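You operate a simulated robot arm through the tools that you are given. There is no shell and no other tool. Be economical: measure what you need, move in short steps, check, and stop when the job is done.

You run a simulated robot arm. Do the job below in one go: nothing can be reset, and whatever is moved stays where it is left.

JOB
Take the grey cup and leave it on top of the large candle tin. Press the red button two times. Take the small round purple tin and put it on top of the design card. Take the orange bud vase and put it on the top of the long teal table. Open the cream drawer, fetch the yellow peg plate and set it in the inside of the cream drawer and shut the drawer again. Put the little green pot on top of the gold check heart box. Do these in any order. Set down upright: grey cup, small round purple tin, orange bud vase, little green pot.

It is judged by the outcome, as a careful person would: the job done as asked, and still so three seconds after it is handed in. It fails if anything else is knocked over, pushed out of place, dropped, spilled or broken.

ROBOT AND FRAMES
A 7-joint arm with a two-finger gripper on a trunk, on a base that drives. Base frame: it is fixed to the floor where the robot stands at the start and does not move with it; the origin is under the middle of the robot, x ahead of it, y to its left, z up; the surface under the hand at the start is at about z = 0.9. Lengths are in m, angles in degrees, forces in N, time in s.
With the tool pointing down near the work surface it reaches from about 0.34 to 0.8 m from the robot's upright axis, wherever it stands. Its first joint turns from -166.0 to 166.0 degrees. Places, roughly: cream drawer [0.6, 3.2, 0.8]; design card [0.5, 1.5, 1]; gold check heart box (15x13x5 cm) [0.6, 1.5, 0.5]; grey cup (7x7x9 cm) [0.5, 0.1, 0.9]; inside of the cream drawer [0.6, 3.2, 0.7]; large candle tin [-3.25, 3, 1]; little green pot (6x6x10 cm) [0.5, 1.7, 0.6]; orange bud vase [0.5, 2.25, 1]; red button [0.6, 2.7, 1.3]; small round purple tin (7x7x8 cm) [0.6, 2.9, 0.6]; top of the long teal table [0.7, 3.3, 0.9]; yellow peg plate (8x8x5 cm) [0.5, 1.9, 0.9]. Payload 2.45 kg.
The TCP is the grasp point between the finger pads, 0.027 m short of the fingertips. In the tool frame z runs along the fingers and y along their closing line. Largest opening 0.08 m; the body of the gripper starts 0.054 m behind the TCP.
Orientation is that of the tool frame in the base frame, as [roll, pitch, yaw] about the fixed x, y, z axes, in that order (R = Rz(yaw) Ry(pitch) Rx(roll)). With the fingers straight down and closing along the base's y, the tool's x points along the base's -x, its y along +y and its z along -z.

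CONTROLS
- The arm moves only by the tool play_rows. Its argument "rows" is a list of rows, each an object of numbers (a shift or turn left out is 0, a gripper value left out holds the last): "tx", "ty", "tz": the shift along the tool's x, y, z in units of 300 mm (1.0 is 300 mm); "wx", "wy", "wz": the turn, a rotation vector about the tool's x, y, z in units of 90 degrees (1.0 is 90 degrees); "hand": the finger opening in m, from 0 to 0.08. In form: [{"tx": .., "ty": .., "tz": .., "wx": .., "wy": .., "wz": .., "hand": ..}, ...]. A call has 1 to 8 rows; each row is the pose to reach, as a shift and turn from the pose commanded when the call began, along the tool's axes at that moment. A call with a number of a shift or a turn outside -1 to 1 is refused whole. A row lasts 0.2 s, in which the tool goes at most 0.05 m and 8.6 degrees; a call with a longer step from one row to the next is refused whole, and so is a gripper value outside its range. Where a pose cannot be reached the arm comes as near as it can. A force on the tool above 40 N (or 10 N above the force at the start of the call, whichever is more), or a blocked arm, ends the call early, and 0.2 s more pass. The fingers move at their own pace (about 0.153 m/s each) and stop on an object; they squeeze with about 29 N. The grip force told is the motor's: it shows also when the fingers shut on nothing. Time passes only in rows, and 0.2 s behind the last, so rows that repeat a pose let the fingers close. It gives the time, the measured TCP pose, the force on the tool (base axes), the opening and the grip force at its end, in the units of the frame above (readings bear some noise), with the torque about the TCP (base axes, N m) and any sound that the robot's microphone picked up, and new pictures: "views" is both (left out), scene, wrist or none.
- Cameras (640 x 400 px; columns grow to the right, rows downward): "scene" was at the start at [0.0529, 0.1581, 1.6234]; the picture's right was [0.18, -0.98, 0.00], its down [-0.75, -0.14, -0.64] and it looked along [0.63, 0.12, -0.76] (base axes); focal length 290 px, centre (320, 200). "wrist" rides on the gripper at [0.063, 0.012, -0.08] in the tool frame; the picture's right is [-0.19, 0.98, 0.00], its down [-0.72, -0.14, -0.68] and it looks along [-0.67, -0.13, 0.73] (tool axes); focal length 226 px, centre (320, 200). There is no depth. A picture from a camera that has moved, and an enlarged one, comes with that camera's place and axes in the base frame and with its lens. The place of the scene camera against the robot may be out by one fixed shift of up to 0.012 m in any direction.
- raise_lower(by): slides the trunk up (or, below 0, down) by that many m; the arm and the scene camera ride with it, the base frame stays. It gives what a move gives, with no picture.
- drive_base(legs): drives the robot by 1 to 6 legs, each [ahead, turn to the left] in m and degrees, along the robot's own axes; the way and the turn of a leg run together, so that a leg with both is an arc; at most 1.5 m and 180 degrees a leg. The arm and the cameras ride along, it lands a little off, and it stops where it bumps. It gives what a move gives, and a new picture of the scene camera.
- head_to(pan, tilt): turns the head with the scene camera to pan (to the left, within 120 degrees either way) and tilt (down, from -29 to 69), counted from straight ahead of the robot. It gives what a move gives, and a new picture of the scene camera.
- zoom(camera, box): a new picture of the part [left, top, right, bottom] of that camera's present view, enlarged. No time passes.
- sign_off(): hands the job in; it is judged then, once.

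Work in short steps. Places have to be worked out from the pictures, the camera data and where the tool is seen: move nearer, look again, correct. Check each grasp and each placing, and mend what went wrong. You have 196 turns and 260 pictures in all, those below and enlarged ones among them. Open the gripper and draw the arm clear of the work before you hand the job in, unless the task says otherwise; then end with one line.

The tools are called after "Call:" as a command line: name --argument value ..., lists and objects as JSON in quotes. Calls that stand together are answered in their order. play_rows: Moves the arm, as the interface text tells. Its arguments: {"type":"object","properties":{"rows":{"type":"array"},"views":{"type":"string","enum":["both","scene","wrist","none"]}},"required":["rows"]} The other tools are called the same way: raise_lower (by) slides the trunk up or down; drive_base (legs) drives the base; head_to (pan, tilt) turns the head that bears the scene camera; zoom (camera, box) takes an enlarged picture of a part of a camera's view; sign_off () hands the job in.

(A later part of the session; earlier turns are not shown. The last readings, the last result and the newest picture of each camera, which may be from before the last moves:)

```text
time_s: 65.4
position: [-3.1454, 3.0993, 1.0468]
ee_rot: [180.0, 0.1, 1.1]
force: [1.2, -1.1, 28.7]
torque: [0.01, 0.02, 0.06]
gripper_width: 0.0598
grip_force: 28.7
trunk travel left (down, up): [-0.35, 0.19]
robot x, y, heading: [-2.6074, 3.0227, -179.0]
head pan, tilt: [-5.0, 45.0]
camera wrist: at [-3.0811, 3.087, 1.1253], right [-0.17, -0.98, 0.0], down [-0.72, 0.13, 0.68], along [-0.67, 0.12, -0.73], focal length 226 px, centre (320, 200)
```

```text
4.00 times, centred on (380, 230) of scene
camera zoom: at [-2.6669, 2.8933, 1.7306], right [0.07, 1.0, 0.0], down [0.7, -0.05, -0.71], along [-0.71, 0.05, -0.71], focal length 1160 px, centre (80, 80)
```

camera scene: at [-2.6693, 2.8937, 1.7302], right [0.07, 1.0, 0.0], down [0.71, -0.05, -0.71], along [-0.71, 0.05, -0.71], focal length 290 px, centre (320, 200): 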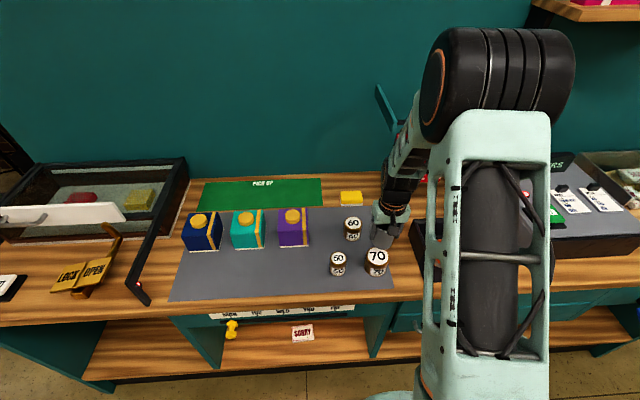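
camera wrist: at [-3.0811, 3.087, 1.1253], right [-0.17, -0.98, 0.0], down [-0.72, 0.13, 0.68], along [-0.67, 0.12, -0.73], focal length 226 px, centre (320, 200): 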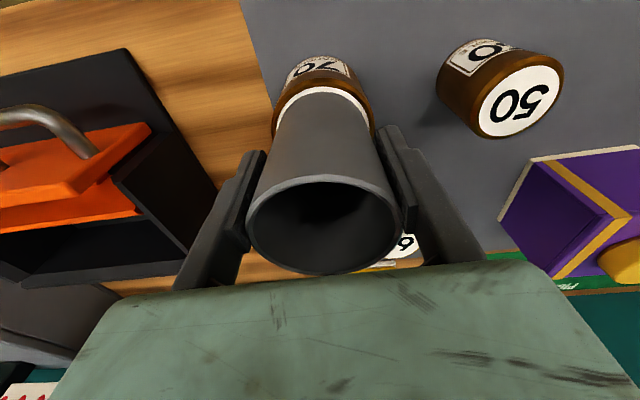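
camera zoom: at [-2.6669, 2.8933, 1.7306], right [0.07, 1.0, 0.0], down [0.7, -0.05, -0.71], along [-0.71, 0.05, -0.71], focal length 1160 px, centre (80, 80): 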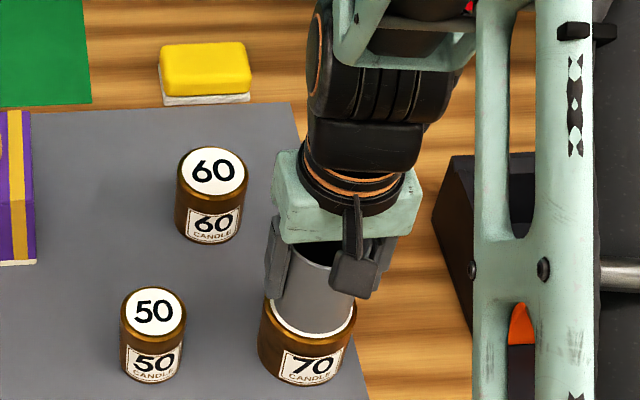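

Centred on the lid. I relieve the press, open, and rise straight up.

Call:
play_rows --rows '[{"tz": -0.011}, {"tz": -0.011, "hand": 0.08}, {"tz": -0.011, "hand": 0.08}, {"tz": -0.011, "hand": 0.08}, {"tz": -0.1}, {"tz": -0.25}, {"tz": -0.4}, {"tz": -0.5}]'

Call:
zoom --camera "scene" --box '[300, 180, 460, 280]'

```text
time_s: 67.2
position: [-3.1452, 3.0982, 1.1954]
ee_rot: [180.0, 0.0, 1.1]
force: [0.8, 0.1, -0.5]
torque: [0.0, -0.04, 0.0]
gripper_width: 0.0799
grip_force: 0.0
trunk travel left (down, up): [-0.35, 0.19]
robot x, y, heading: [-2.6079, 3.0226, -178.9]
head pan, tilt: [-5.0, 45.0]
camera scene: at [-2.669, 2.8936, 1.7302], right [0.07, 1.0, 0.0], down [0.71, -0.05, -0.71], along [-0.71, 0.05, -0.71], focal length 290 px, centre (320, 200)
camera wrist: at [-3.0817, 3.0874, 1.274], right [-0.17, -0.98, 0.0], down [-0.72, 0.13, 0.68], along [-0.67, 0.12, -0.73], focal length 226 px, centre (320, 200)
```

scene: 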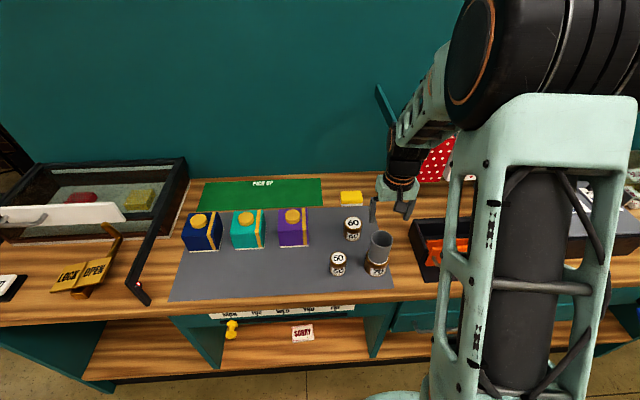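
wrist: 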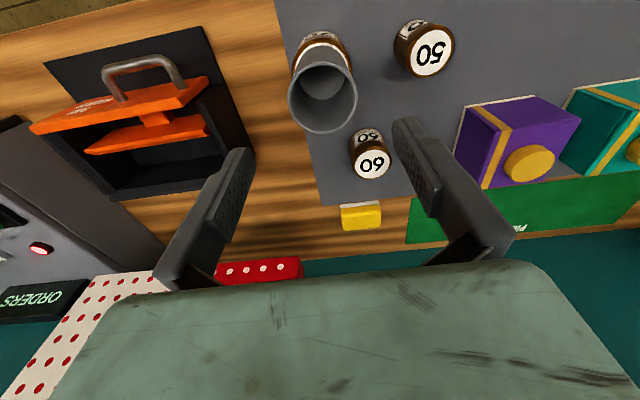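

```text
4.00 times, centred on (380, 230) of scene
camera zoom: at [-2.669, 2.8936, 1.7302], right [0.07, 1.0, 0.0], down [0.71, -0.05, -0.71], along [-0.71, 0.05, -0.71], focal length 1160 px, centre (80, 80)
```

zoom: 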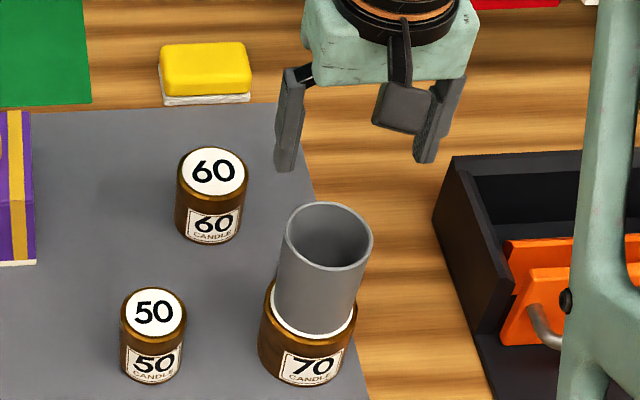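

Cup stands upright on the large tin. I back away and turn toward the counter side.

Call:
drive_base --legs '[[-1.4, 0], [-0.6, 0], [0, 179]]'

Call:
head_to --pan 10 --tilt 25

```text
time_s: 84.7
position: [-0.0686, 2.9461, 1.1944]
ee_rot: [-180.0, -0.1, 178.3]
force: [0.0, 0.9, 0.9]
torque: [0.0, -0.03, -0.01]
gripper_width: 0.08
grip_force: 0.0
trunk travel left (down, up): [-0.35, 0.19]
robot x, y, heading: [-0.6041, 3.0447, -1.6]
head pan, tilt: [-5.0, 45.0]
camera scene: at [-0.542, 3.1819, 1.7302], right [-0.12, -0.99, 0.0], down [-0.7, 0.08, -0.71], along [0.7, -0.08, -0.71], focal length 290 px, centre (320, 200)
```

scene: 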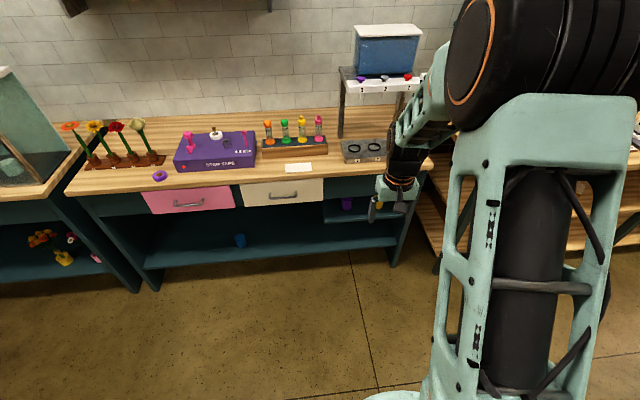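

```text
time_s: 85.5
position: [-0.0692, 2.9459, 1.1946]
ee_rot: [179.9, -0.2, 178.3]
force: [1.1, -0.7, -0.1]
torque: [0.0, 0.02, 0.01]
gripper_width: 0.08
grip_force: 0.0
trunk travel left (down, up): [-0.35, 0.19]
robot x, y, heading: [-0.6081, 3.0445, -1.5]
head pan, tilt: [10.0, 25.0]
camera scene: at [-0.5316, 3.2046, 1.7607], right [0.14, -0.99, 0.0], down [-0.42, -0.06, -0.91], along [0.9, 0.13, -0.42], focal length 290 px, centre (320, 200)
```

scene: 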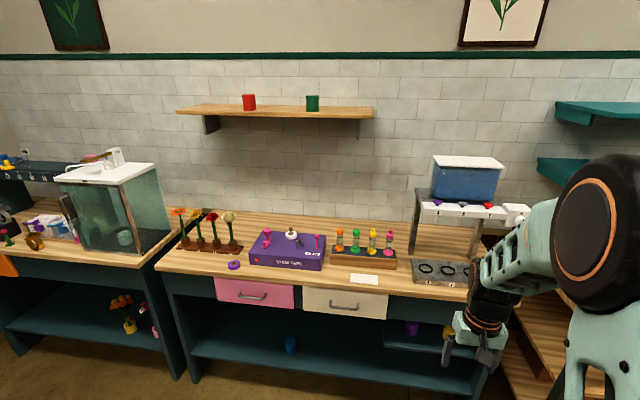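

I see the teal table with cream drawer, the water stand with three buttons, and a purple tin on a low shelf. Zooming on these.

Call:
zoom --camera "scene" --box '[290, 140, 550, 302]'

Call:
zoom --camera "scene" --box '[290, 260, 514, 400]'

```text
2.46 times, centred on (420, 221) of scene
camera zoom: at [-0.5316, 3.2046, 1.7607], right [0.14, -0.99, 0.0], down [-0.42, -0.06, -0.91], along [0.9, 0.13, -0.42], focal length 714 px, centre (74, 148)
```

zoom: 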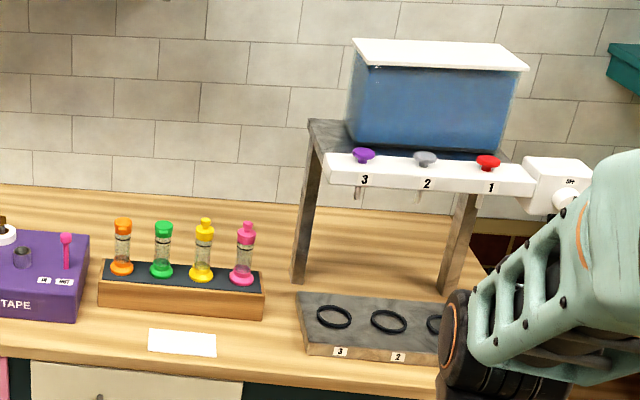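

```text
2.86 times, centred on (402, 330) of scene
camera zoom: at [-0.5316, 3.2046, 1.7607], right [0.14, -0.99, 0.0], down [-0.42, -0.06, -0.91], along [0.9, 0.13, -0.42], focal length 828 px, centre (86, -171)
```

zoom: 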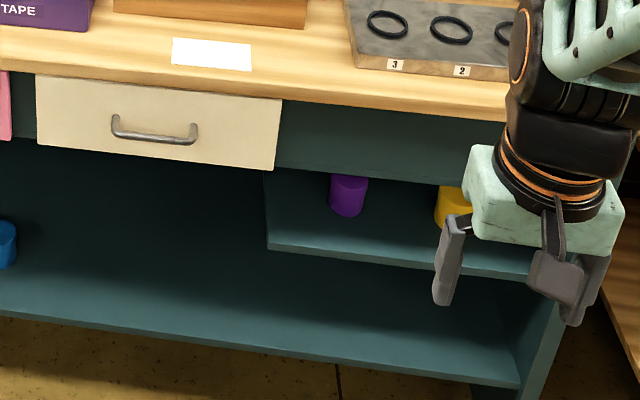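

I see: buttons on the stand (red one rightmost, about [0.55,2.7,1.28]), purple tin at ≈[0.55,2.91,0.6] in the cubby. I raise the trunk and swing the tool left so it clears the stand, then drive closer.

Call:
raise_lower --by 0.15

Call:
play_rows --rows '[{"ty": 0.15}, {"ty": 0.3}, {"ty": 0.45}, {"ty": 0.6}, {"ty": 0.75}, {"ty": 0.9}, {"ty": 0.9}]' --views "none"

Call:
drive_base --legs '[[0, -12], [0.5, 0], [0, 13]]'

Call:
head_to --pan -15 --tilt 35

```text
time_s: 87.2
position: [-0.069, 2.9452, 1.3428]
ee_rot: [-179.9, -0.1, 178.3]
force: [-1.1, -0.7, 0.8]
torque: [0.03, -0.02, -0.02]
gripper_width: 0.0802
grip_force: 0.2
trunk travel left (down, up): [-0.5, 0.04]
robot x, y, heading: [-0.6065, 3.0403, -1.7]
head pan, tilt: [10.0, 25.0]
```

```text
time_s: 88.8
position: [-0.0614, 3.214, 1.3435]
ee_rot: [-180.0, -0.1, 178.3]
force: [0.1, 0.3, 0.1]
torque: [0.02, 0.03, -0.03]
gripper_width: 0.08
grip_force: 0.0
trunk travel left (down, up): [-0.5, 0.04]
robot x, y, heading: [-0.6025, 3.0475, -1.6]
head pan, tilt: [10.0, 25.0]
```

```text
time_s: 93.4
position: [0.4224, 3.1031, 1.3445]
ee_rot: [-180.0, -0.1, 179.1]
force: [-0.6, 0.0, 0.2]
torque: [-0.03, 0.03, -0.01]
gripper_width: 0.0801
grip_force: 0.1
trunk travel left (down, up): [-0.5, 0.04]
robot x, y, heading: [-0.1126, 2.9229, -0.8]
head pan, tilt: [10.0, 25.0]
camera scene: at [-0.0473, 3.0873, 1.9107], right [0.16, -0.99, 0.0], down [-0.42, -0.07, -0.91], along [0.89, 0.15, -0.42], focal length 290 px, centre (320, 200)
```

scene: 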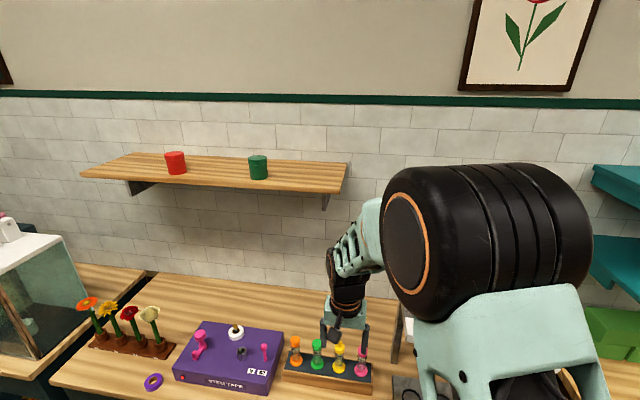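

```text
time_s: 94.3
position: [0.4223, 3.1047, 1.3444]
ee_rot: [180.0, -0.1, 179.1]
force: [-0.2, -0.5, -0.7]
torque: [0.01, 0.01, -0.01]
gripper_width: 0.0799
grip_force: 0.2
trunk travel left (down, up): [-0.5, 0.04]
robot x, y, heading: [-0.1204, 2.9311, -0.8]
head pan, tilt: [-15.0, 35.0]
camera scene: at [-0.0531, 3.0481, 1.895], right [-0.27, -0.96, 0.0], down [-0.55, 0.15, -0.82], along [0.79, -0.22, -0.57], focal length 290 px, centre (320, 200)
```

scene: 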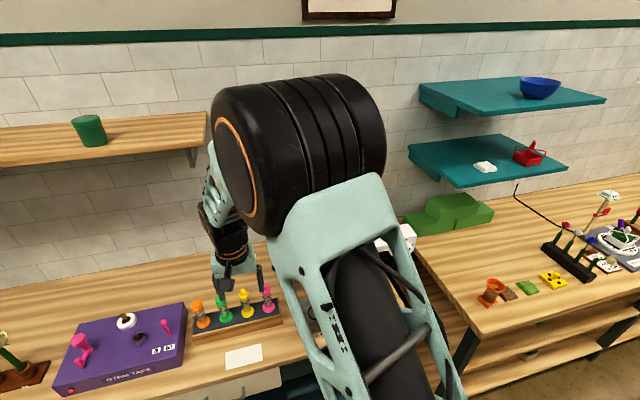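

The arm hides the buttons; I'll use the wrist camera from a backed-off position at about [0.37, 2.85, 1.35].

Call:
play_rows --rows '[{"tx": 0.08, "ty": -0.12}, {"tx": 0.167, "ty": -0.24}, {"tx": 0.167, "ty": -0.38}, {"tx": 0.167, "ty": -0.53}, {"tx": 0.167, "ty": -0.68}, {"tx": 0.167, "ty": -0.83}, {"tx": 0.167, "ty": -0.83}]'

```text
time_s: 95.9
position: [0.3678, 2.8559, 1.344]
ee_rot: [-180.0, -0.2, 179.1]
force: [-0.1, -0.5, -0.3]
torque: [-0.07, 0.03, -0.01]
gripper_width: 0.08
grip_force: 0.1
trunk travel left (down, up): [-0.5, 0.04]
robot x, y, heading: [-0.1155, 2.9303, -0.7]
head pan, tilt: [-15.0, 35.0]
camera scene: at [-0.0529, 3.0491, 1.8949], right [-0.27, -0.96, 0.0], down [-0.55, 0.15, -0.82], along [0.79, -0.22, -0.57], focal length 290 px, centre (320, 200)
camera wrist: at [0.3063, 2.8693, 1.4233], right [0.21, 0.98, 0.0], down [0.72, -0.15, 0.68], along [0.67, -0.14, -0.73], focal length 226 px, centre (320, 200)
```

scene: 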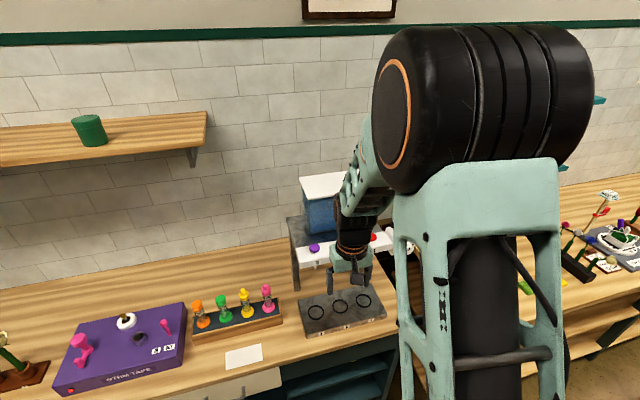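
wrist: 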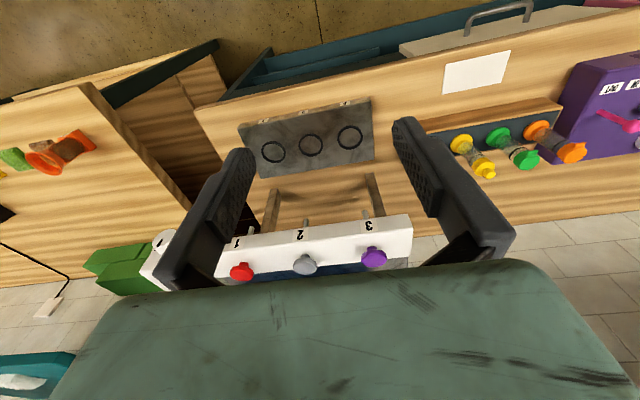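

Triangulated red button: ≈[0.585, 2.69, 1.25]. I close the fingers and tilt the tool 40° forward (wrist toward me, clear of the tank), moving to a hover at about [0.50, 2.69, 1.36].

Call:
play_rows --rows '[{"tx": -0.07, "ty": -0.09, "tz": -0.02, "wy": -0.08, "hand": 0}, {"tx": -0.14, "ty": -0.18, "tz": -0.04, "wy": -0.16}, {"tx": -0.21, "ty": -0.27, "tz": -0.053, "wy": -0.24}, {"tx": -0.29, "ty": -0.36, "tz": -0.053, "wy": -0.32}, {"tx": -0.37, "ty": -0.45, "tz": -0.053, "wy": -0.39}, {"tx": -0.44, "ty": -0.543, "tz": -0.053, "wy": -0.444}, {"tx": -0.44, "ty": -0.543, "tz": -0.053, "wy": -0.444}]'

```text
time_s: 97.5
position: [0.4983, 2.6909, 1.3624]
ee_rot: [-179.9, 40.0, 179.2]
force: [-0.4, 0.8, -0.5]
torque: [-0.03, -0.02, -0.06]
gripper_width: 0.0001
grip_force: 28.6
trunk travel left (down, up): [-0.5, 0.04]
robot x, y, heading: [-0.1174, 2.9288, -0.7]
head pan, tilt: [-15.0, 35.0]
camera scene: at [-0.0532, 3.0491, 1.8949], right [-0.27, -0.96, 0.0], down [-0.55, 0.15, -0.82], along [0.79, -0.22, -0.57], focal length 290 px, centre (320, 200)
camera wrist: at [0.4001, 2.7042, 1.3814], right [0.16, 0.98, 0.12], down [0.11, -0.14, 0.98], along [0.98, -0.15, -0.13], focal length 226 px, centre (320, 200)
```

scene: 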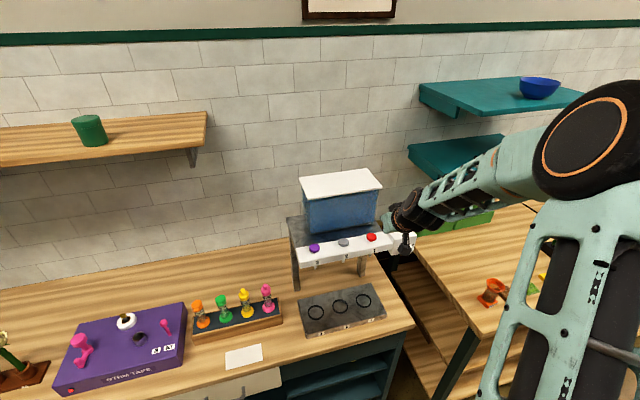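
wrist: 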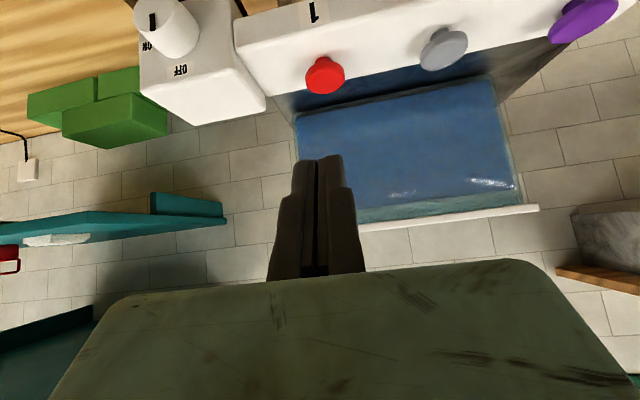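

Consistent: button ≈[0.582, 2.692, 1.25]. I move just above it.

Call:
play_rows --rows '[{"tx": -0.025, "tz": 0.15}, {"tx": -0.051, "tz": 0.313}, {"tx": -0.051, "tz": 0.313}]'

Call:
zoom --camera "scene" --box '[300, 160, 460, 260]'

```text
time_s: 98.3
position: [0.5688, 2.6889, 1.2997]
ee_rot: [-179.9, 39.9, 179.0]
force: [0.0, 0.2, -0.1]
torque: [0.0, 0.01, 0.02]
gripper_width: 0.0001
grip_force: 28.7
trunk travel left (down, up): [-0.5, 0.04]
robot x, y, heading: [-0.1191, 2.9287, -0.6]
head pan, tilt: [-15.0, 35.0]
camera scene: at [-0.054, 3.0479, 1.8951], right [-0.27, -0.96, 0.0], down [-0.55, 0.16, -0.82], along [0.79, -0.22, -0.57], focal length 290 px, centre (320, 200)
camera wrist: at [0.4704, 2.7029, 1.3189], right [0.16, 0.98, 0.12], down [0.11, -0.14, 0.98], along [0.98, -0.15, -0.13], focal length 226 px, centre (320, 200)
```

scene: 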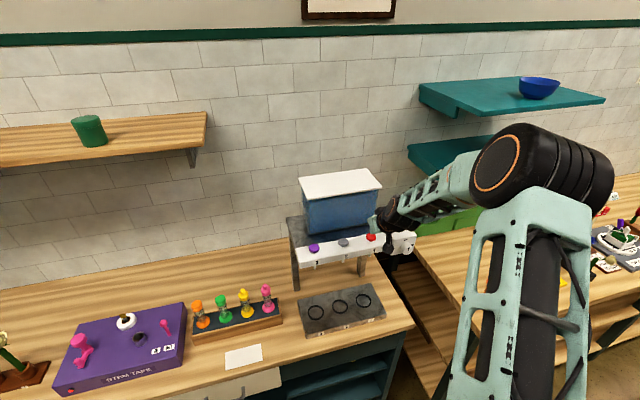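
wrist: 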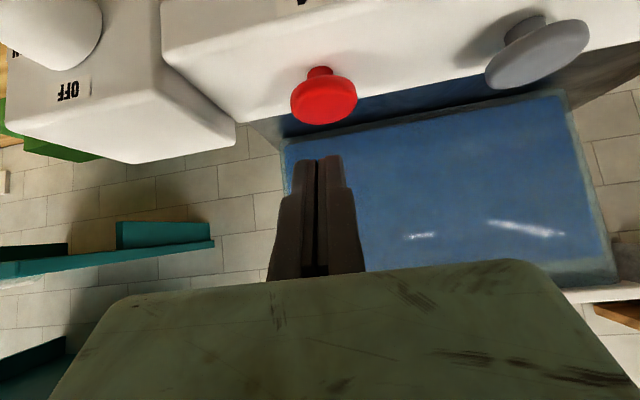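

```text
4.00 times, centred on (380, 210) of scene
camera zoom: at [-0.054, 3.0479, 1.8951], right [-0.27, -0.96, 0.0], down [-0.55, 0.16, -0.82], along [0.79, -0.22, -0.57], focal length 1160 px, centre (80, 160)
```

zoom: 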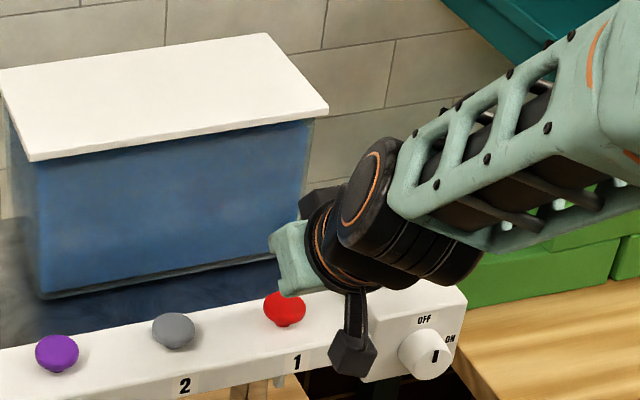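

Fingertips just above the red cap. I press straight down slowly about 3 cm; the force limit guards.

Call:
play_rows --rows '[{"tx": 0.021, "ty": 0.016, "tz": 0.026}, {"tx": 0.034, "ty": 0.016, "tz": 0.041}, {"tx": 0.043, "ty": 0.016, "tz": 0.051}, {"tx": 0.051, "ty": 0.016, "tz": 0.061}, {"tx": 0.06, "ty": 0.016, "tz": 0.071}]' --views "wrist"

```text
time_s: 99.5
position: [0.5712, 2.6947, 1.2702]
ee_rot: [-180.0, 40.0, 179.2]
force: [0.0, -0.2, 3.1]
torque: [0.02, 0.01, 0.03]
gripper_width: 0.0061
grip_force: 29.7
trunk travel left (down, up): [-0.5, 0.04]
robot x, y, heading: [-0.1163, 2.9282, -1.0]
head pan, tilt: [-15.0, 35.0]
heard: click
camera wrist: at [0.4719, 2.708, 1.2901], right [0.16, 0.98, 0.12], down [0.11, -0.14, 0.98], along [0.98, -0.15, -0.13], focal length 226 px, centre (320, 200)
```

wrist: 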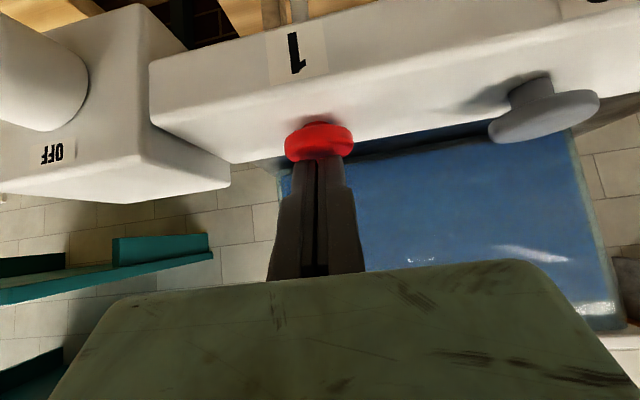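

A click: first press. I lift off fully, checking release.

Call:
play_rows --rows '[{"tx": -0.02, "tz": -0.025}, {"tx": -0.06, "tz": -0.071}, {"tx": -0.06, "tz": -0.071}, {"tx": -0.06, "tz": -0.071}]' --views "wrist"

Call:
play_rows --rows '[{"tx": 0.021, "tz": 0.026}, {"tx": 0.034, "tz": 0.041}, {"tx": 0.043, "tz": 0.051}, {"tx": 0.051, "tz": 0.061}, {"tx": 0.06, "tz": 0.071}]' --views "wrist"

```text
time_s: 100.5
position: [0.5707, 2.6942, 1.2969]
ee_rot: [-180.0, 39.9, 179.1]
force: [-0.1, 0.9, 0.2]
torque: [0.01, -0.03, -0.02]
gripper_width: 0.0
grip_force: 29.5
trunk travel left (down, up): [-0.5, 0.04]
robot x, y, heading: [-0.117, 2.9276, -0.6]
head pan, tilt: [-15.0, 35.0]
camera wrist: at [0.4719, 2.7082, 1.3176], right [0.16, 0.98, 0.12], down [0.11, -0.14, 0.98], along [0.98, -0.15, -0.13], focal length 226 px, centre (320, 200)
```

wrist: 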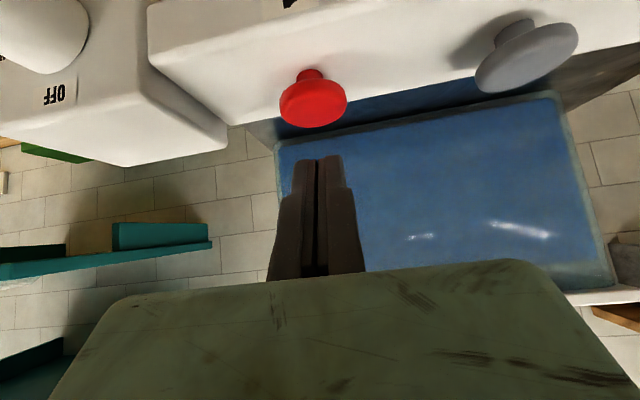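

```text
time_s: 101.7
position: [0.5708, 2.6944, 1.2704]
ee_rot: [180.0, 40.0, 179.1]
force: [1.2, 0.0, 3.2]
torque: [0.0, -0.02, 0.03]
gripper_width: 0.0061
grip_force: 29.3
trunk travel left (down, up): [-0.5, 0.04]
robot x, y, heading: [-0.117, 2.9285, -0.7]
head pan, tilt: [-15.0, 35.0]
heard: click
camera wrist: at [0.472, 2.7075, 1.29], right [0.16, 0.98, 0.12], down [0.11, -0.14, 0.98], along [0.98, -0.15, -0.13], focal length 226 px, centre (320, 200)
```

wrist: 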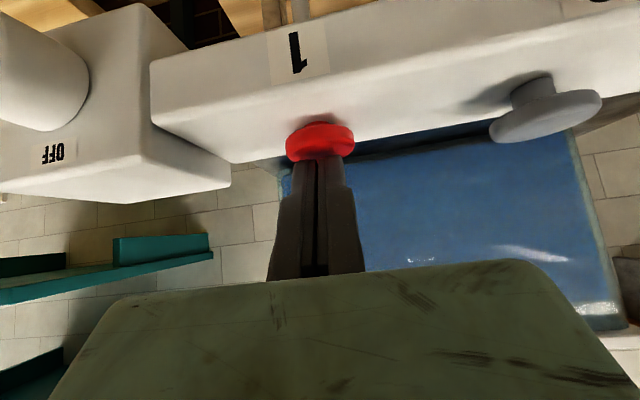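

Second click heard. I lift off, then back the base away for the purple tin.

Call:
play_rows --rows '[{"tx": -0.03, "tz": -0.035}, {"tx": -0.086, "tz": -0.102}, {"tx": -0.086, "tz": -0.2}, {"tx": -0.086, "tz": -0.3}, {"tx": -0.086, "tz": -0.3}]' --views "wrist"

Call:
drive_base --legs '[[-0.3, 0]]'

```text
time_s: 102.9
position: [0.5333, 2.6953, 1.3536]
ee_rot: [179.9, 39.8, 179.1]
force: [0.2, -0.7, 0.1]
torque: [-0.01, -0.02, 0.03]
gripper_width: 0.0002
grip_force: 30.0
trunk travel left (down, up): [-0.5, 0.04]
robot x, y, heading: [-0.1153, 2.9287, -0.9]
head pan, tilt: [-15.0, 35.0]
camera wrist: at [0.4347, 2.7083, 1.3745], right [0.16, 0.98, 0.12], down [0.11, -0.14, 0.98], along [0.98, -0.15, -0.13], focal length 226 px, centre (320, 200)
```

wrist: 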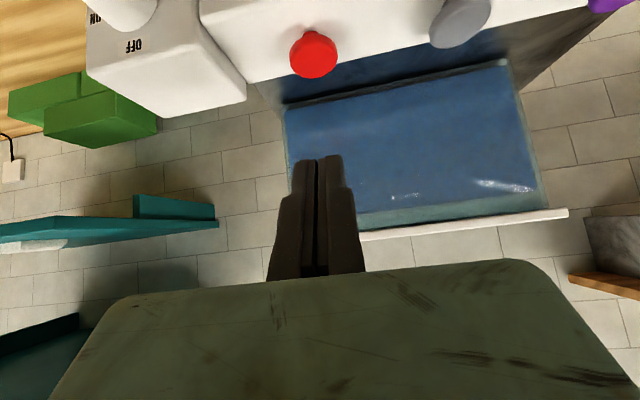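

```text
time_s: 104.9
position: [0.2341, 2.6986, 1.3564]
ee_rot: [180.0, 40.0, 179.1]
force: [-0.9, -0.1, 0.2]
torque: [0.0, -0.05, -0.01]
gripper_width: 0.0
grip_force: 29.5
trunk travel left (down, up): [-0.5, 0.04]
robot x, y, heading: [-0.4143, 2.9325, -1.0]
head pan, tilt: [-15.0, 35.0]
camera scene: at [-0.3532, 3.0513, 1.8951], right [-0.27, -0.96, 0.0], down [-0.55, 0.16, -0.82], along [0.79, -0.22, -0.57], focal length 290 px, centre (320, 200)
```

scene: 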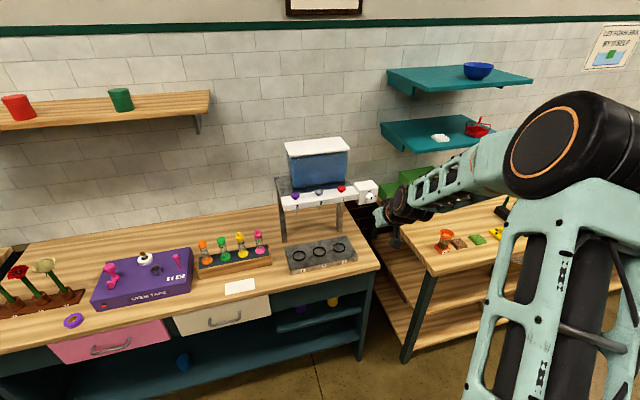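

Lower the trunk fully, then bring the tool horizontal in front of the cubby.

Call:
raise_lower --by -0.5

Call:
play_rows --rows '[{"tx": 0.03, "ty": 0.09, "tz": 0.03, "wy": -0.08}, {"tx": 0.07, "ty": 0.19, "tz": 0.06, "wy": -0.16}, {"tx": 0.11, "ty": 0.29, "tz": 0.09, "wy": -0.24}, {"tx": 0.15, "ty": 0.39, "tz": 0.12, "wy": -0.32}, {"tx": 0.19, "ty": 0.49, "tz": 0.15, "wy": -0.4}, {"tx": 0.23, "ty": 0.58, "tz": 0.18, "wy": -0.48}, {"tx": 0.265, "ty": 0.667, "tz": 0.212, "wy": -0.556}, {"tx": 0.265, "ty": 0.667, "tz": 0.212, "wy": -0.556, "hand": 0.08}]'

```text
refused: -0.5 is not a number from -0.4 to 0.4
```

```text
time_s: 106.7
position: [0.2169, 2.8982, 1.2552]
ee_rot: [43.0, 89.9, 42.0]
force: [0.3, -0.5, 0.0]
torque: [-0.01, 0.01, 0.01]
gripper_width: 0.08
grip_force: 0.2
trunk travel left (down, up): [-0.5, 0.04]
robot x, y, heading: [-0.4124, 2.9325, -0.8]
head pan, tilt: [-15.0, 35.0]
camera scene: at [-0.3523, 3.0504, 1.8952], right [-0.27, -0.96, 0.0], down [-0.55, 0.16, -0.82], along [0.79, -0.22, -0.57], focal length 290 px, centre (320, 200)
camera wrist: at [0.1379, 2.9109, 1.1908], right [0.02, 0.98, 0.19], down [-0.68, -0.13, 0.72], along [0.73, -0.14, 0.67], focal length 226 px, centre (320, 200)
```

scene: 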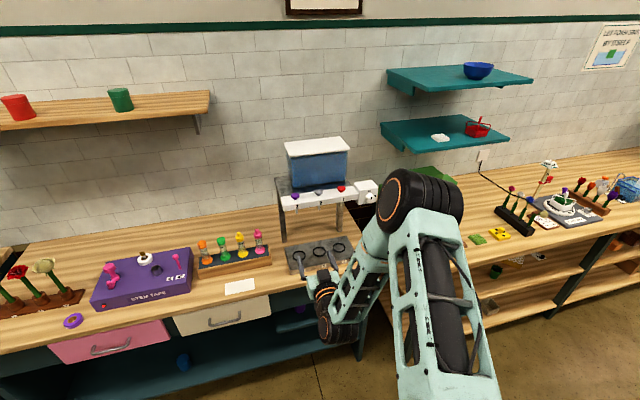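
wrist: 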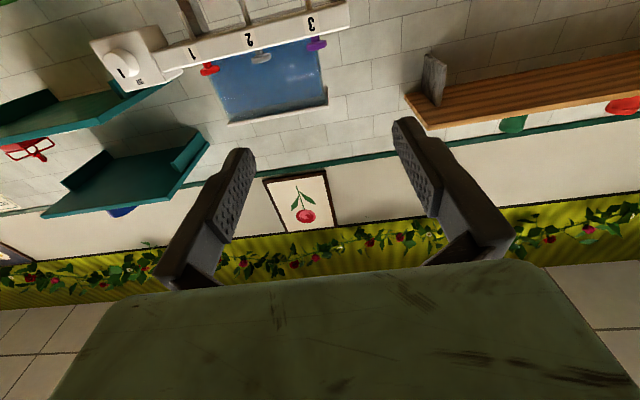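

The camera is under the horizontal tool; I want it on top (for shelf clearance and view), so I lower the trunk and roll the tool 180° about its axis.

Call:
raise_lower --by -0.35

Call:
play_rows --rows '[{"wz": 0.09}, {"wz": 0.18}, {"wz": 0.27}, {"wz": 0.36}, {"wz": 0.45}, {"wz": 0.54}, {"wz": 0.63}, {"wz": 0.72}]' --views "none"

Call:
play_rows --rows '[{"wz": 0.09}, {"wz": 0.18}, {"wz": 0.27}, {"wz": 0.36}, {"wz": 0.45}, {"wz": 0.54}, {"wz": 0.63}, {"wz": 0.72}]' --views "none"

Call:
play_rows --rows '[{"wz": 0.09}, {"wz": 0.18}, {"wz": 0.27}, {"wz": 0.36}, {"wz": 0.45}, {"wz": 0.56}, {"wz": 0.56}]'

```text
time_s: 110.1
position: [0.218, 2.8983, 0.9042]
ee_rot: [163.3, 89.9, 162.4]
force: [-0.1, -0.7, -0.4]
torque: [-0.01, 0.02, 0.01]
gripper_width: 0.08
grip_force: 0.1
trunk travel left (down, up): [-0.15, 0.39]
robot x, y, heading: [-0.4151, 2.9316, -0.6]
head pan, tilt: [-15.0, 35.0]
```

```text
time_s: 111.9
position: [0.2179, 2.8985, 0.9057]
ee_rot: [90.1, 25.0, 89.1]
force: [-0.2, -0.3, 0.0]
torque: [-0.01, 0.02, -0.02]
gripper_width: 0.0799
grip_force: 0.1
trunk travel left (down, up): [-0.15, 0.39]
robot x, y, heading: [-0.4188, 2.9275, -0.8]
head pan, tilt: [-15.0, 35.0]
```

```text
time_s: 113.7
position: [0.2161, 2.8991, 0.9046]
ee_rot: [90.1, -39.8, 89.0]
force: [-0.2, 0.2, 1.0]
torque: [0.01, 0.01, 0.0]
gripper_width: 0.08
grip_force: 0.0
trunk travel left (down, up): [-0.15, 0.39]
robot x, y, heading: [-0.4123, 2.9298, -0.9]
head pan, tilt: [-15.0, 35.0]
```

```text
refused: row 6 steps farther than a row can; nothing moved
```

Call:
play_rows --rows '[{"wz": 0.09}, {"wz": 0.18}, {"wz": 0.27}, {"wz": 0.36}, {"wz": 0.45}, {"wz": 0.54}, {"wz": 0.558}, {"wz": 0.558}]'

```text
time_s: 115.5
position: [0.2157, 2.8976, 0.9031]
ee_rot: [115.8, -89.9, 63.3]
force: [-0.5, 0.6, 0.4]
torque: [0.02, -0.02, 0.03]
gripper_width: 0.0799
grip_force: 0.0
trunk travel left (down, up): [-0.15, 0.39]
robot x, y, heading: [-0.4155, 2.9322, -0.9]
head pan, tilt: [-15.0, 35.0]
camera scene: at [-0.3516, 3.0513, 1.545], right [-0.27, -0.96, 0.0], down [-0.55, 0.16, -0.82], along [0.79, -0.22, -0.57], focal length 290 px, centre (320, 200)
camera wrist: at [0.1382, 2.8863, 0.9678], right [-0.02, -0.98, -0.19], down [-0.68, 0.15, -0.72], along [0.73, 0.12, -0.67], focal length 226 px, centre (320, 200)
```

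scene: 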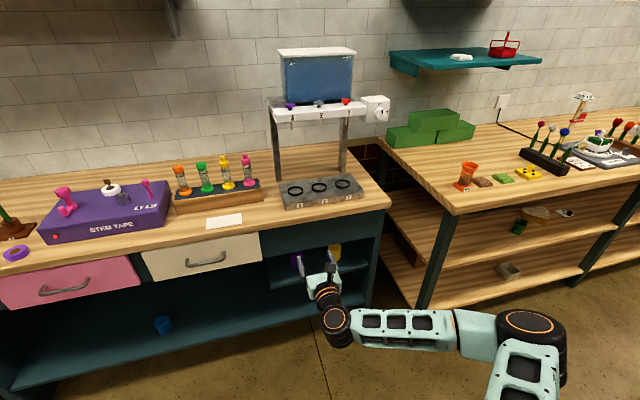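
wrist: 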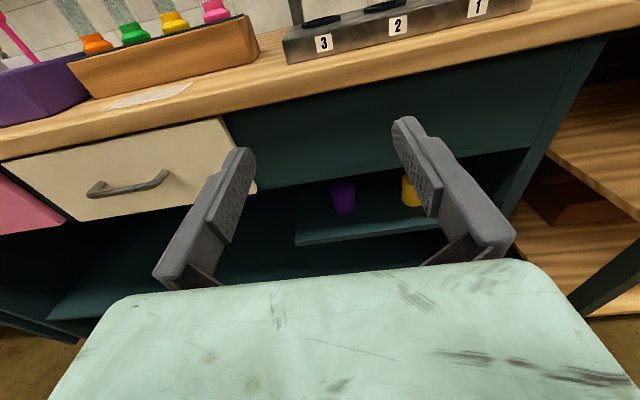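

Now lowering the trunk 0.15 and arm 0.12 to be level with the tin, still in front.

Call:
raise_lower --by -0.15

Call:
play_rows --rows '[{"tx": -0.12}, {"tx": -0.25}, {"tx": -0.37}, {"tx": -0.37}]'

```text
time_s: 117.3
position: [0.2167, 2.8988, 0.755]
ee_rot: [107.0, -89.9, 71.9]
force: [0.5, 0.3, -0.8]
torque: [-0.03, 0.03, -0.01]
gripper_width: 0.08
grip_force: 0.1
trunk travel left (down, up): [0.0, 0.54]
robot x, y, heading: [-0.4142, 2.9346, -1.1]
head pan, tilt: [-15.0, 35.0]
```

```text
time_s: 118.3
position: [0.2162, 2.8978, 0.6446]
ee_rot: [105.2, -89.8, 73.9]
force: [0.1, -0.1, 0.3]
torque: [-0.02, 0.02, -0.04]
gripper_width: 0.0798
grip_force: 0.1
trunk travel left (down, up): [0.0, 0.54]
robot x, y, heading: [-0.4177, 2.9301, -0.6]
head pan, tilt: [-15.0, 35.0]
camera scene: at [-0.3516, 3.0513, 1.3951], right [-0.27, -0.96, 0.0], down [-0.55, 0.16, -0.82], along [0.79, -0.22, -0.57], focal length 290 px, centre (320, 200)
camera wrist: at [0.1383, 2.8866, 0.7073], right [-0.02, -0.98, -0.19], down [-0.68, 0.15, -0.72], along [0.73, 0.12, -0.67], focal length 226 px, centre (320, 200)
```

scene: 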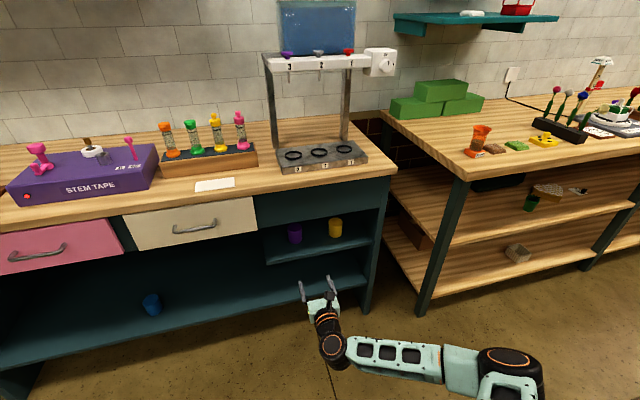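
wrist: 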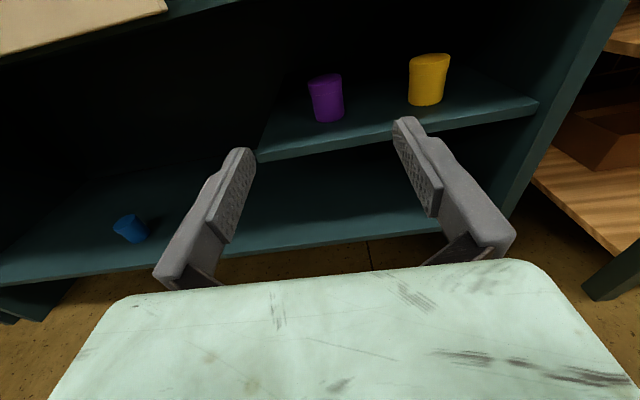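

Triangulated purple tin centre ≈[0.577, 2.898, 0.56], shelf top ≈0.52. I level the TCP at z≈0.575 and advance to x≈0.42, then check.

Call:
play_rows --rows '[{"tx": -0.12, "tz": 0.05}, {"tx": -0.232, "tz": 0.15}, {"tx": -0.232, "ty": -0.01, "tz": 0.3}, {"tx": -0.232, "ty": -0.01, "tz": 0.45}, {"tx": -0.232, "ty": -0.01, "tz": 0.6}, {"tx": -0.232, "ty": -0.01, "tz": 0.7}, {"tx": -0.232, "ty": -0.01, "tz": 0.7}]'

```text
time_s: 119.9
position: [0.4272, 2.8971, 0.5736]
ee_rot: [116.3, -89.9, 62.8]
force: [-0.3, 0.1, 0.3]
torque: [0.03, -0.02, -0.02]
gripper_width: 0.08
grip_force: 0.1
trunk travel left (down, up): [0.0, 0.54]
robot x, y, heading: [-0.4137, 2.9341, -0.7]
head pan, tilt: [-15.0, 35.0]
camera scene: at [-0.3516, 3.0514, 1.395], right [-0.27, -0.96, 0.0], down [-0.55, 0.16, -0.82], along [0.79, -0.22, -0.57], focal length 290 px, centre (320, 200)
camera wrist: at [0.3481, 2.885, 0.6371], right [-0.02, -0.98, -0.19], down [-0.68, 0.15, -0.72], along [0.73, 0.12, -0.67], focal length 226 px, centre (320, 200)
```

scene: 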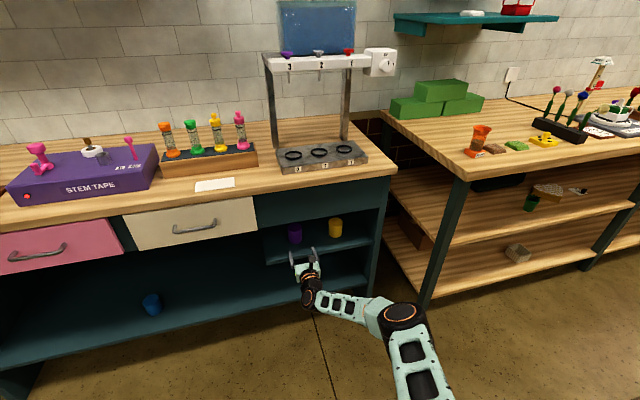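
wrist: 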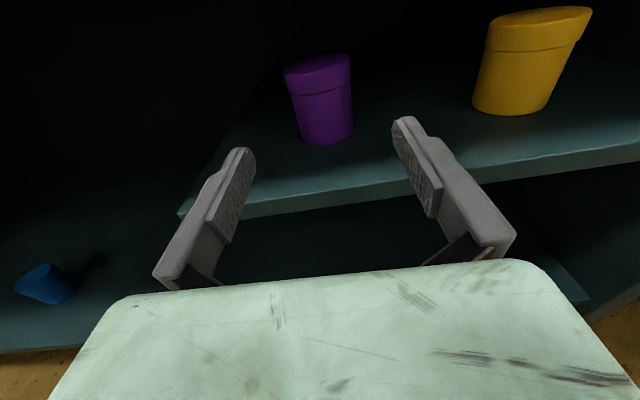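

Consistent; the tin's centre lies straight ahead (y≈2.896). Advance to x≈0.57 at z≈0.566 and close.

Call:
play_rows --rows '[{"tx": -0.026, "tz": 0.12}, {"tx": -0.026, "tz": 0.25}, {"tx": -0.026, "tz": 0.38}, {"tx": -0.026, "ty": -0.005, "tz": 0.48}, {"tx": -0.026, "ty": -0.005, "tz": 0.48}]' --views "wrist"

```text
time_s: 121.1
position: [0.5072, 2.8981, 0.6022]
ee_rot: [108.2, -89.7, 70.9]
force: [0.3, 0.1, 0.2]
torque: [-0.01, 0.0, 0.02]
gripper_width: 0.0802
grip_force: 0.1
out of reach, approached as far as the arm can: row 2, 3, 4, 5
trunk travel left (down, up): [0.0, 0.54]
robot x, y, heading: [-0.416, 2.9309, -0.9]
head pan, tilt: [-15.0, 35.0]
camera wrist: at [0.4286, 2.8861, 0.6642], right [-0.02, -0.98, -0.19], down [-0.68, 0.15, -0.72], along [0.73, 0.12, -0.67], focal length 226 px, centre (320, 200)
```

wrist: 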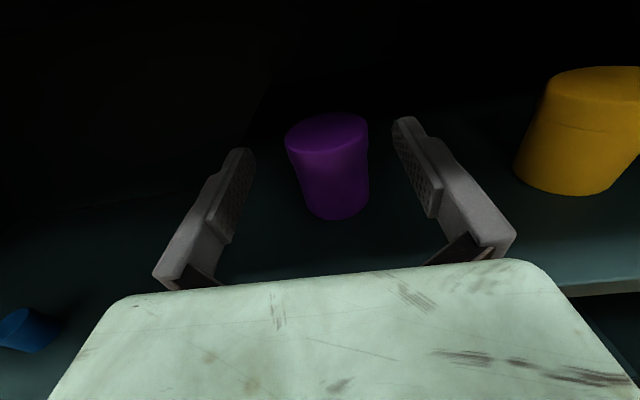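

Out of reach; I draw the tool back, drive the base 0.15 m closer, and retry.

Call:
play_rows --rows '[{"tz": -0.15}, {"tz": -0.3}, {"tz": -0.45}, {"tz": -0.45}]' --views "none"

Call:
drive_base --legs '[[0.1, 0]]'

Call:
play_rows --rows '[{"tz": -0.0}]' --views "wrist"

```text
time_s: 122.1
position: [0.3709, 2.8992, 0.6009]
ee_rot: [103.0, -89.8, 76.1]
force: [0.3, 0.6, -0.3]
torque: [0.01, -0.01, 0.02]
gripper_width: 0.0799
grip_force: 0.0
trunk travel left (down, up): [0.0, 0.54]
robot x, y, heading: [-0.416, 2.9343, -1.1]
head pan, tilt: [-15.0, 35.0]
```

```text
time_s: 123.2
position: [0.4707, 2.8981, 0.6012]
ee_rot: [112.5, -89.8, 66.7]
force: [0.4, -0.5, -0.7]
torque: [-0.03, 0.02, -0.02]
gripper_width: 0.0797
grip_force: 0.0
trunk travel left (down, up): [0.0, 0.54]
robot x, y, heading: [-0.3166, 2.9294, -0.7]
head pan, tilt: [-15.0, 35.0]
camera scene: at [-0.2517, 3.0501, 1.395], right [-0.27, -0.96, 0.0], down [-0.55, 0.16, -0.82], along [0.79, -0.22, -0.57], focal length 290 px, centre (320, 200)
```

scene: 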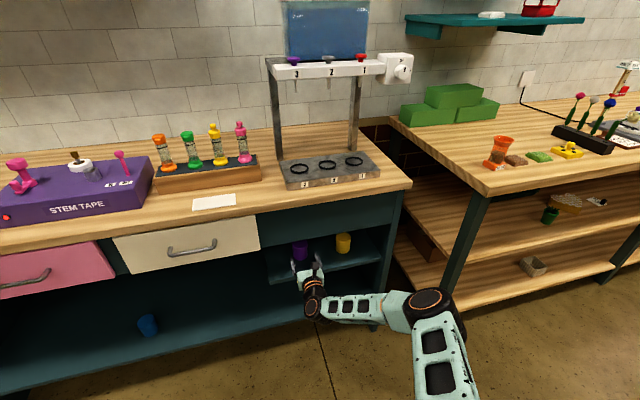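

```text
time_s: 123.6
position: [0.4715, 2.8997, 0.6006]
ee_rot: [115.6, -89.8, 63.5]
force: [0.3, -0.3, -0.7]
torque: [0.01, 0.0, 0.03]
gripper_width: 0.0802
grip_force: 0.0
trunk travel left (down, up): [0.0, 0.54]
robot x, y, heading: [-0.314, 2.9275, -0.7]
head pan, tilt: [-15.0, 35.0]
camera wrist: at [0.3921, 2.8872, 0.6638], right [-0.02, -0.98, -0.19], down [-0.68, 0.15, -0.72], along [0.73, 0.12, -0.67], focal length 226 px, centre (320, 200)
```

wrist: 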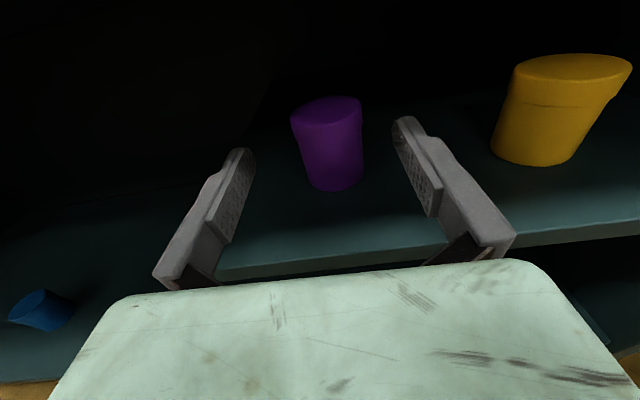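

Tin still at ≈[0.577, 2.896, 0.56]. Lower to 0.566 and advance.

Call:
play_rows --rows '[{"tx": -0.117, "tz": 0.0}, {"tx": -0.117, "tz": 0.12}, {"tx": -0.117, "tz": 0.24}, {"tx": -0.117, "tz": 0.335}, {"tx": -0.117, "tz": 0.335}]' --views "wrist"

```text
time_s: 124.8
position: [0.5715, 2.8969, 0.5648]
ee_rot: [121.8, -89.7, 57.1]
force: [-0.5, -0.1, 0.4]
torque: [0.0, -0.01, -0.01]
gripper_width: 0.0798
grip_force: 0.1
trunk travel left (down, up): [0.0, 0.54]
robot x, y, heading: [-0.3157, 2.9295, -0.7]
head pan, tilt: [-15.0, 35.0]
camera wrist: at [0.4926, 2.8859, 0.629], right [-0.01, -0.98, -0.19], down [-0.68, 0.15, -0.72], along [0.73, 0.12, -0.67], focal length 226 px, centre (320, 200)
```

wrist: 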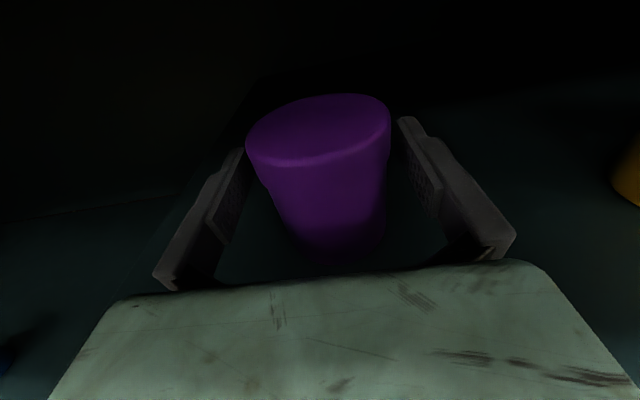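

The tin is between the pads. Close.

Call:
play_rows --rows '[{"hand": 0}, {"hand": 0}, {"hand": 0}, {"hand": 0}]' --views "wrist"

Call:
play_rows --rows '[{"tx": 0.02}, {"tx": 0.05}, {"tx": 0.1}, {"tx": 0.12}, {"tx": 0.12}]'

```text
time_s: 125.8
position: [0.5727, 2.8968, 0.5663]
ee_rot: [107.8, -89.9, 71.3]
force: [-0.1, -0.5, 2.3]
torque: [0.03, -0.03, -0.03]
gripper_width: 0.0617
grip_force: 28.4
trunk travel left (down, up): [0.0, 0.54]
robot x, y, heading: [-0.3133, 2.9315, -0.7]
head pan, tilt: [-15.0, 35.0]
camera wrist: at [0.4925, 2.8856, 0.6294], right [-0.02, -0.98, -0.19], down [-0.68, 0.15, -0.72], along [0.73, 0.12, -0.67], focal length 226 px, centre (320, 200)
```

wrist: 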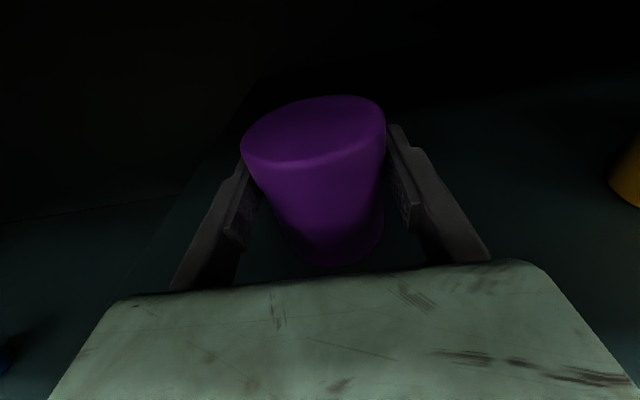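

```text
time_s: 127.0
position: [0.5719, 2.8975, 0.6017]
ee_rot: [118.7, -89.8, 60.5]
force: [-0.3, -0.3, -1.6]
torque: [0.01, -0.02, 0.02]
gripper_width: 0.0615
grip_force: 28.7
trunk travel left (down, up): [0.0, 0.54]
robot x, y, heading: [-0.3141, 2.929, -0.7]
head pan, tilt: [-15.0, 35.0]
camera scene: at [-0.2515, 3.0501, 1.395], right [-0.27, -0.96, 0.0], down [-0.55, 0.16, -0.82], along [0.79, -0.22, -0.57], focal length 290 px, centre (320, 200)
camera wrist: at [0.4926, 2.886, 0.6646], right [-0.02, -0.98, -0.19], down [-0.68, 0.15, -0.72], along [0.73, 0.12, -0.67], focal length 226 px, centre (320, 200)
```

scene: 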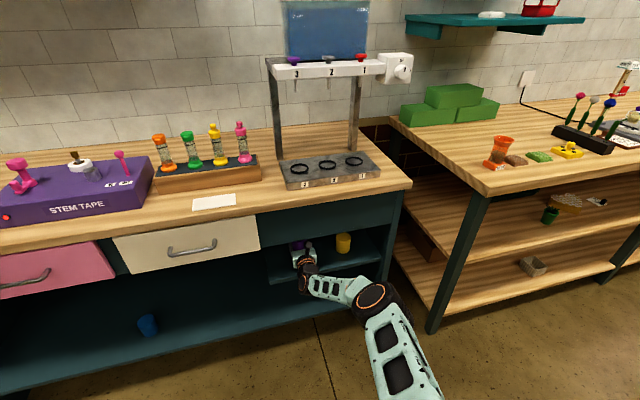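
wrist: 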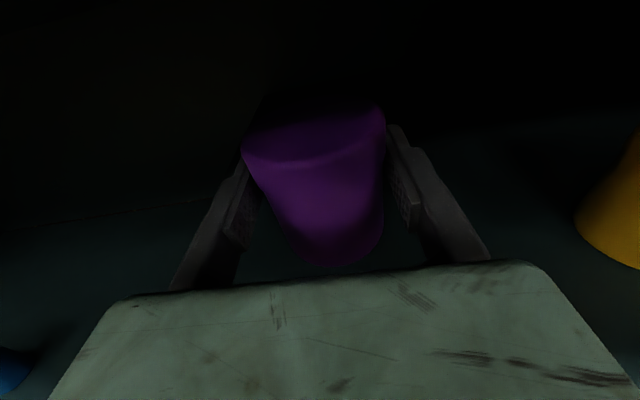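

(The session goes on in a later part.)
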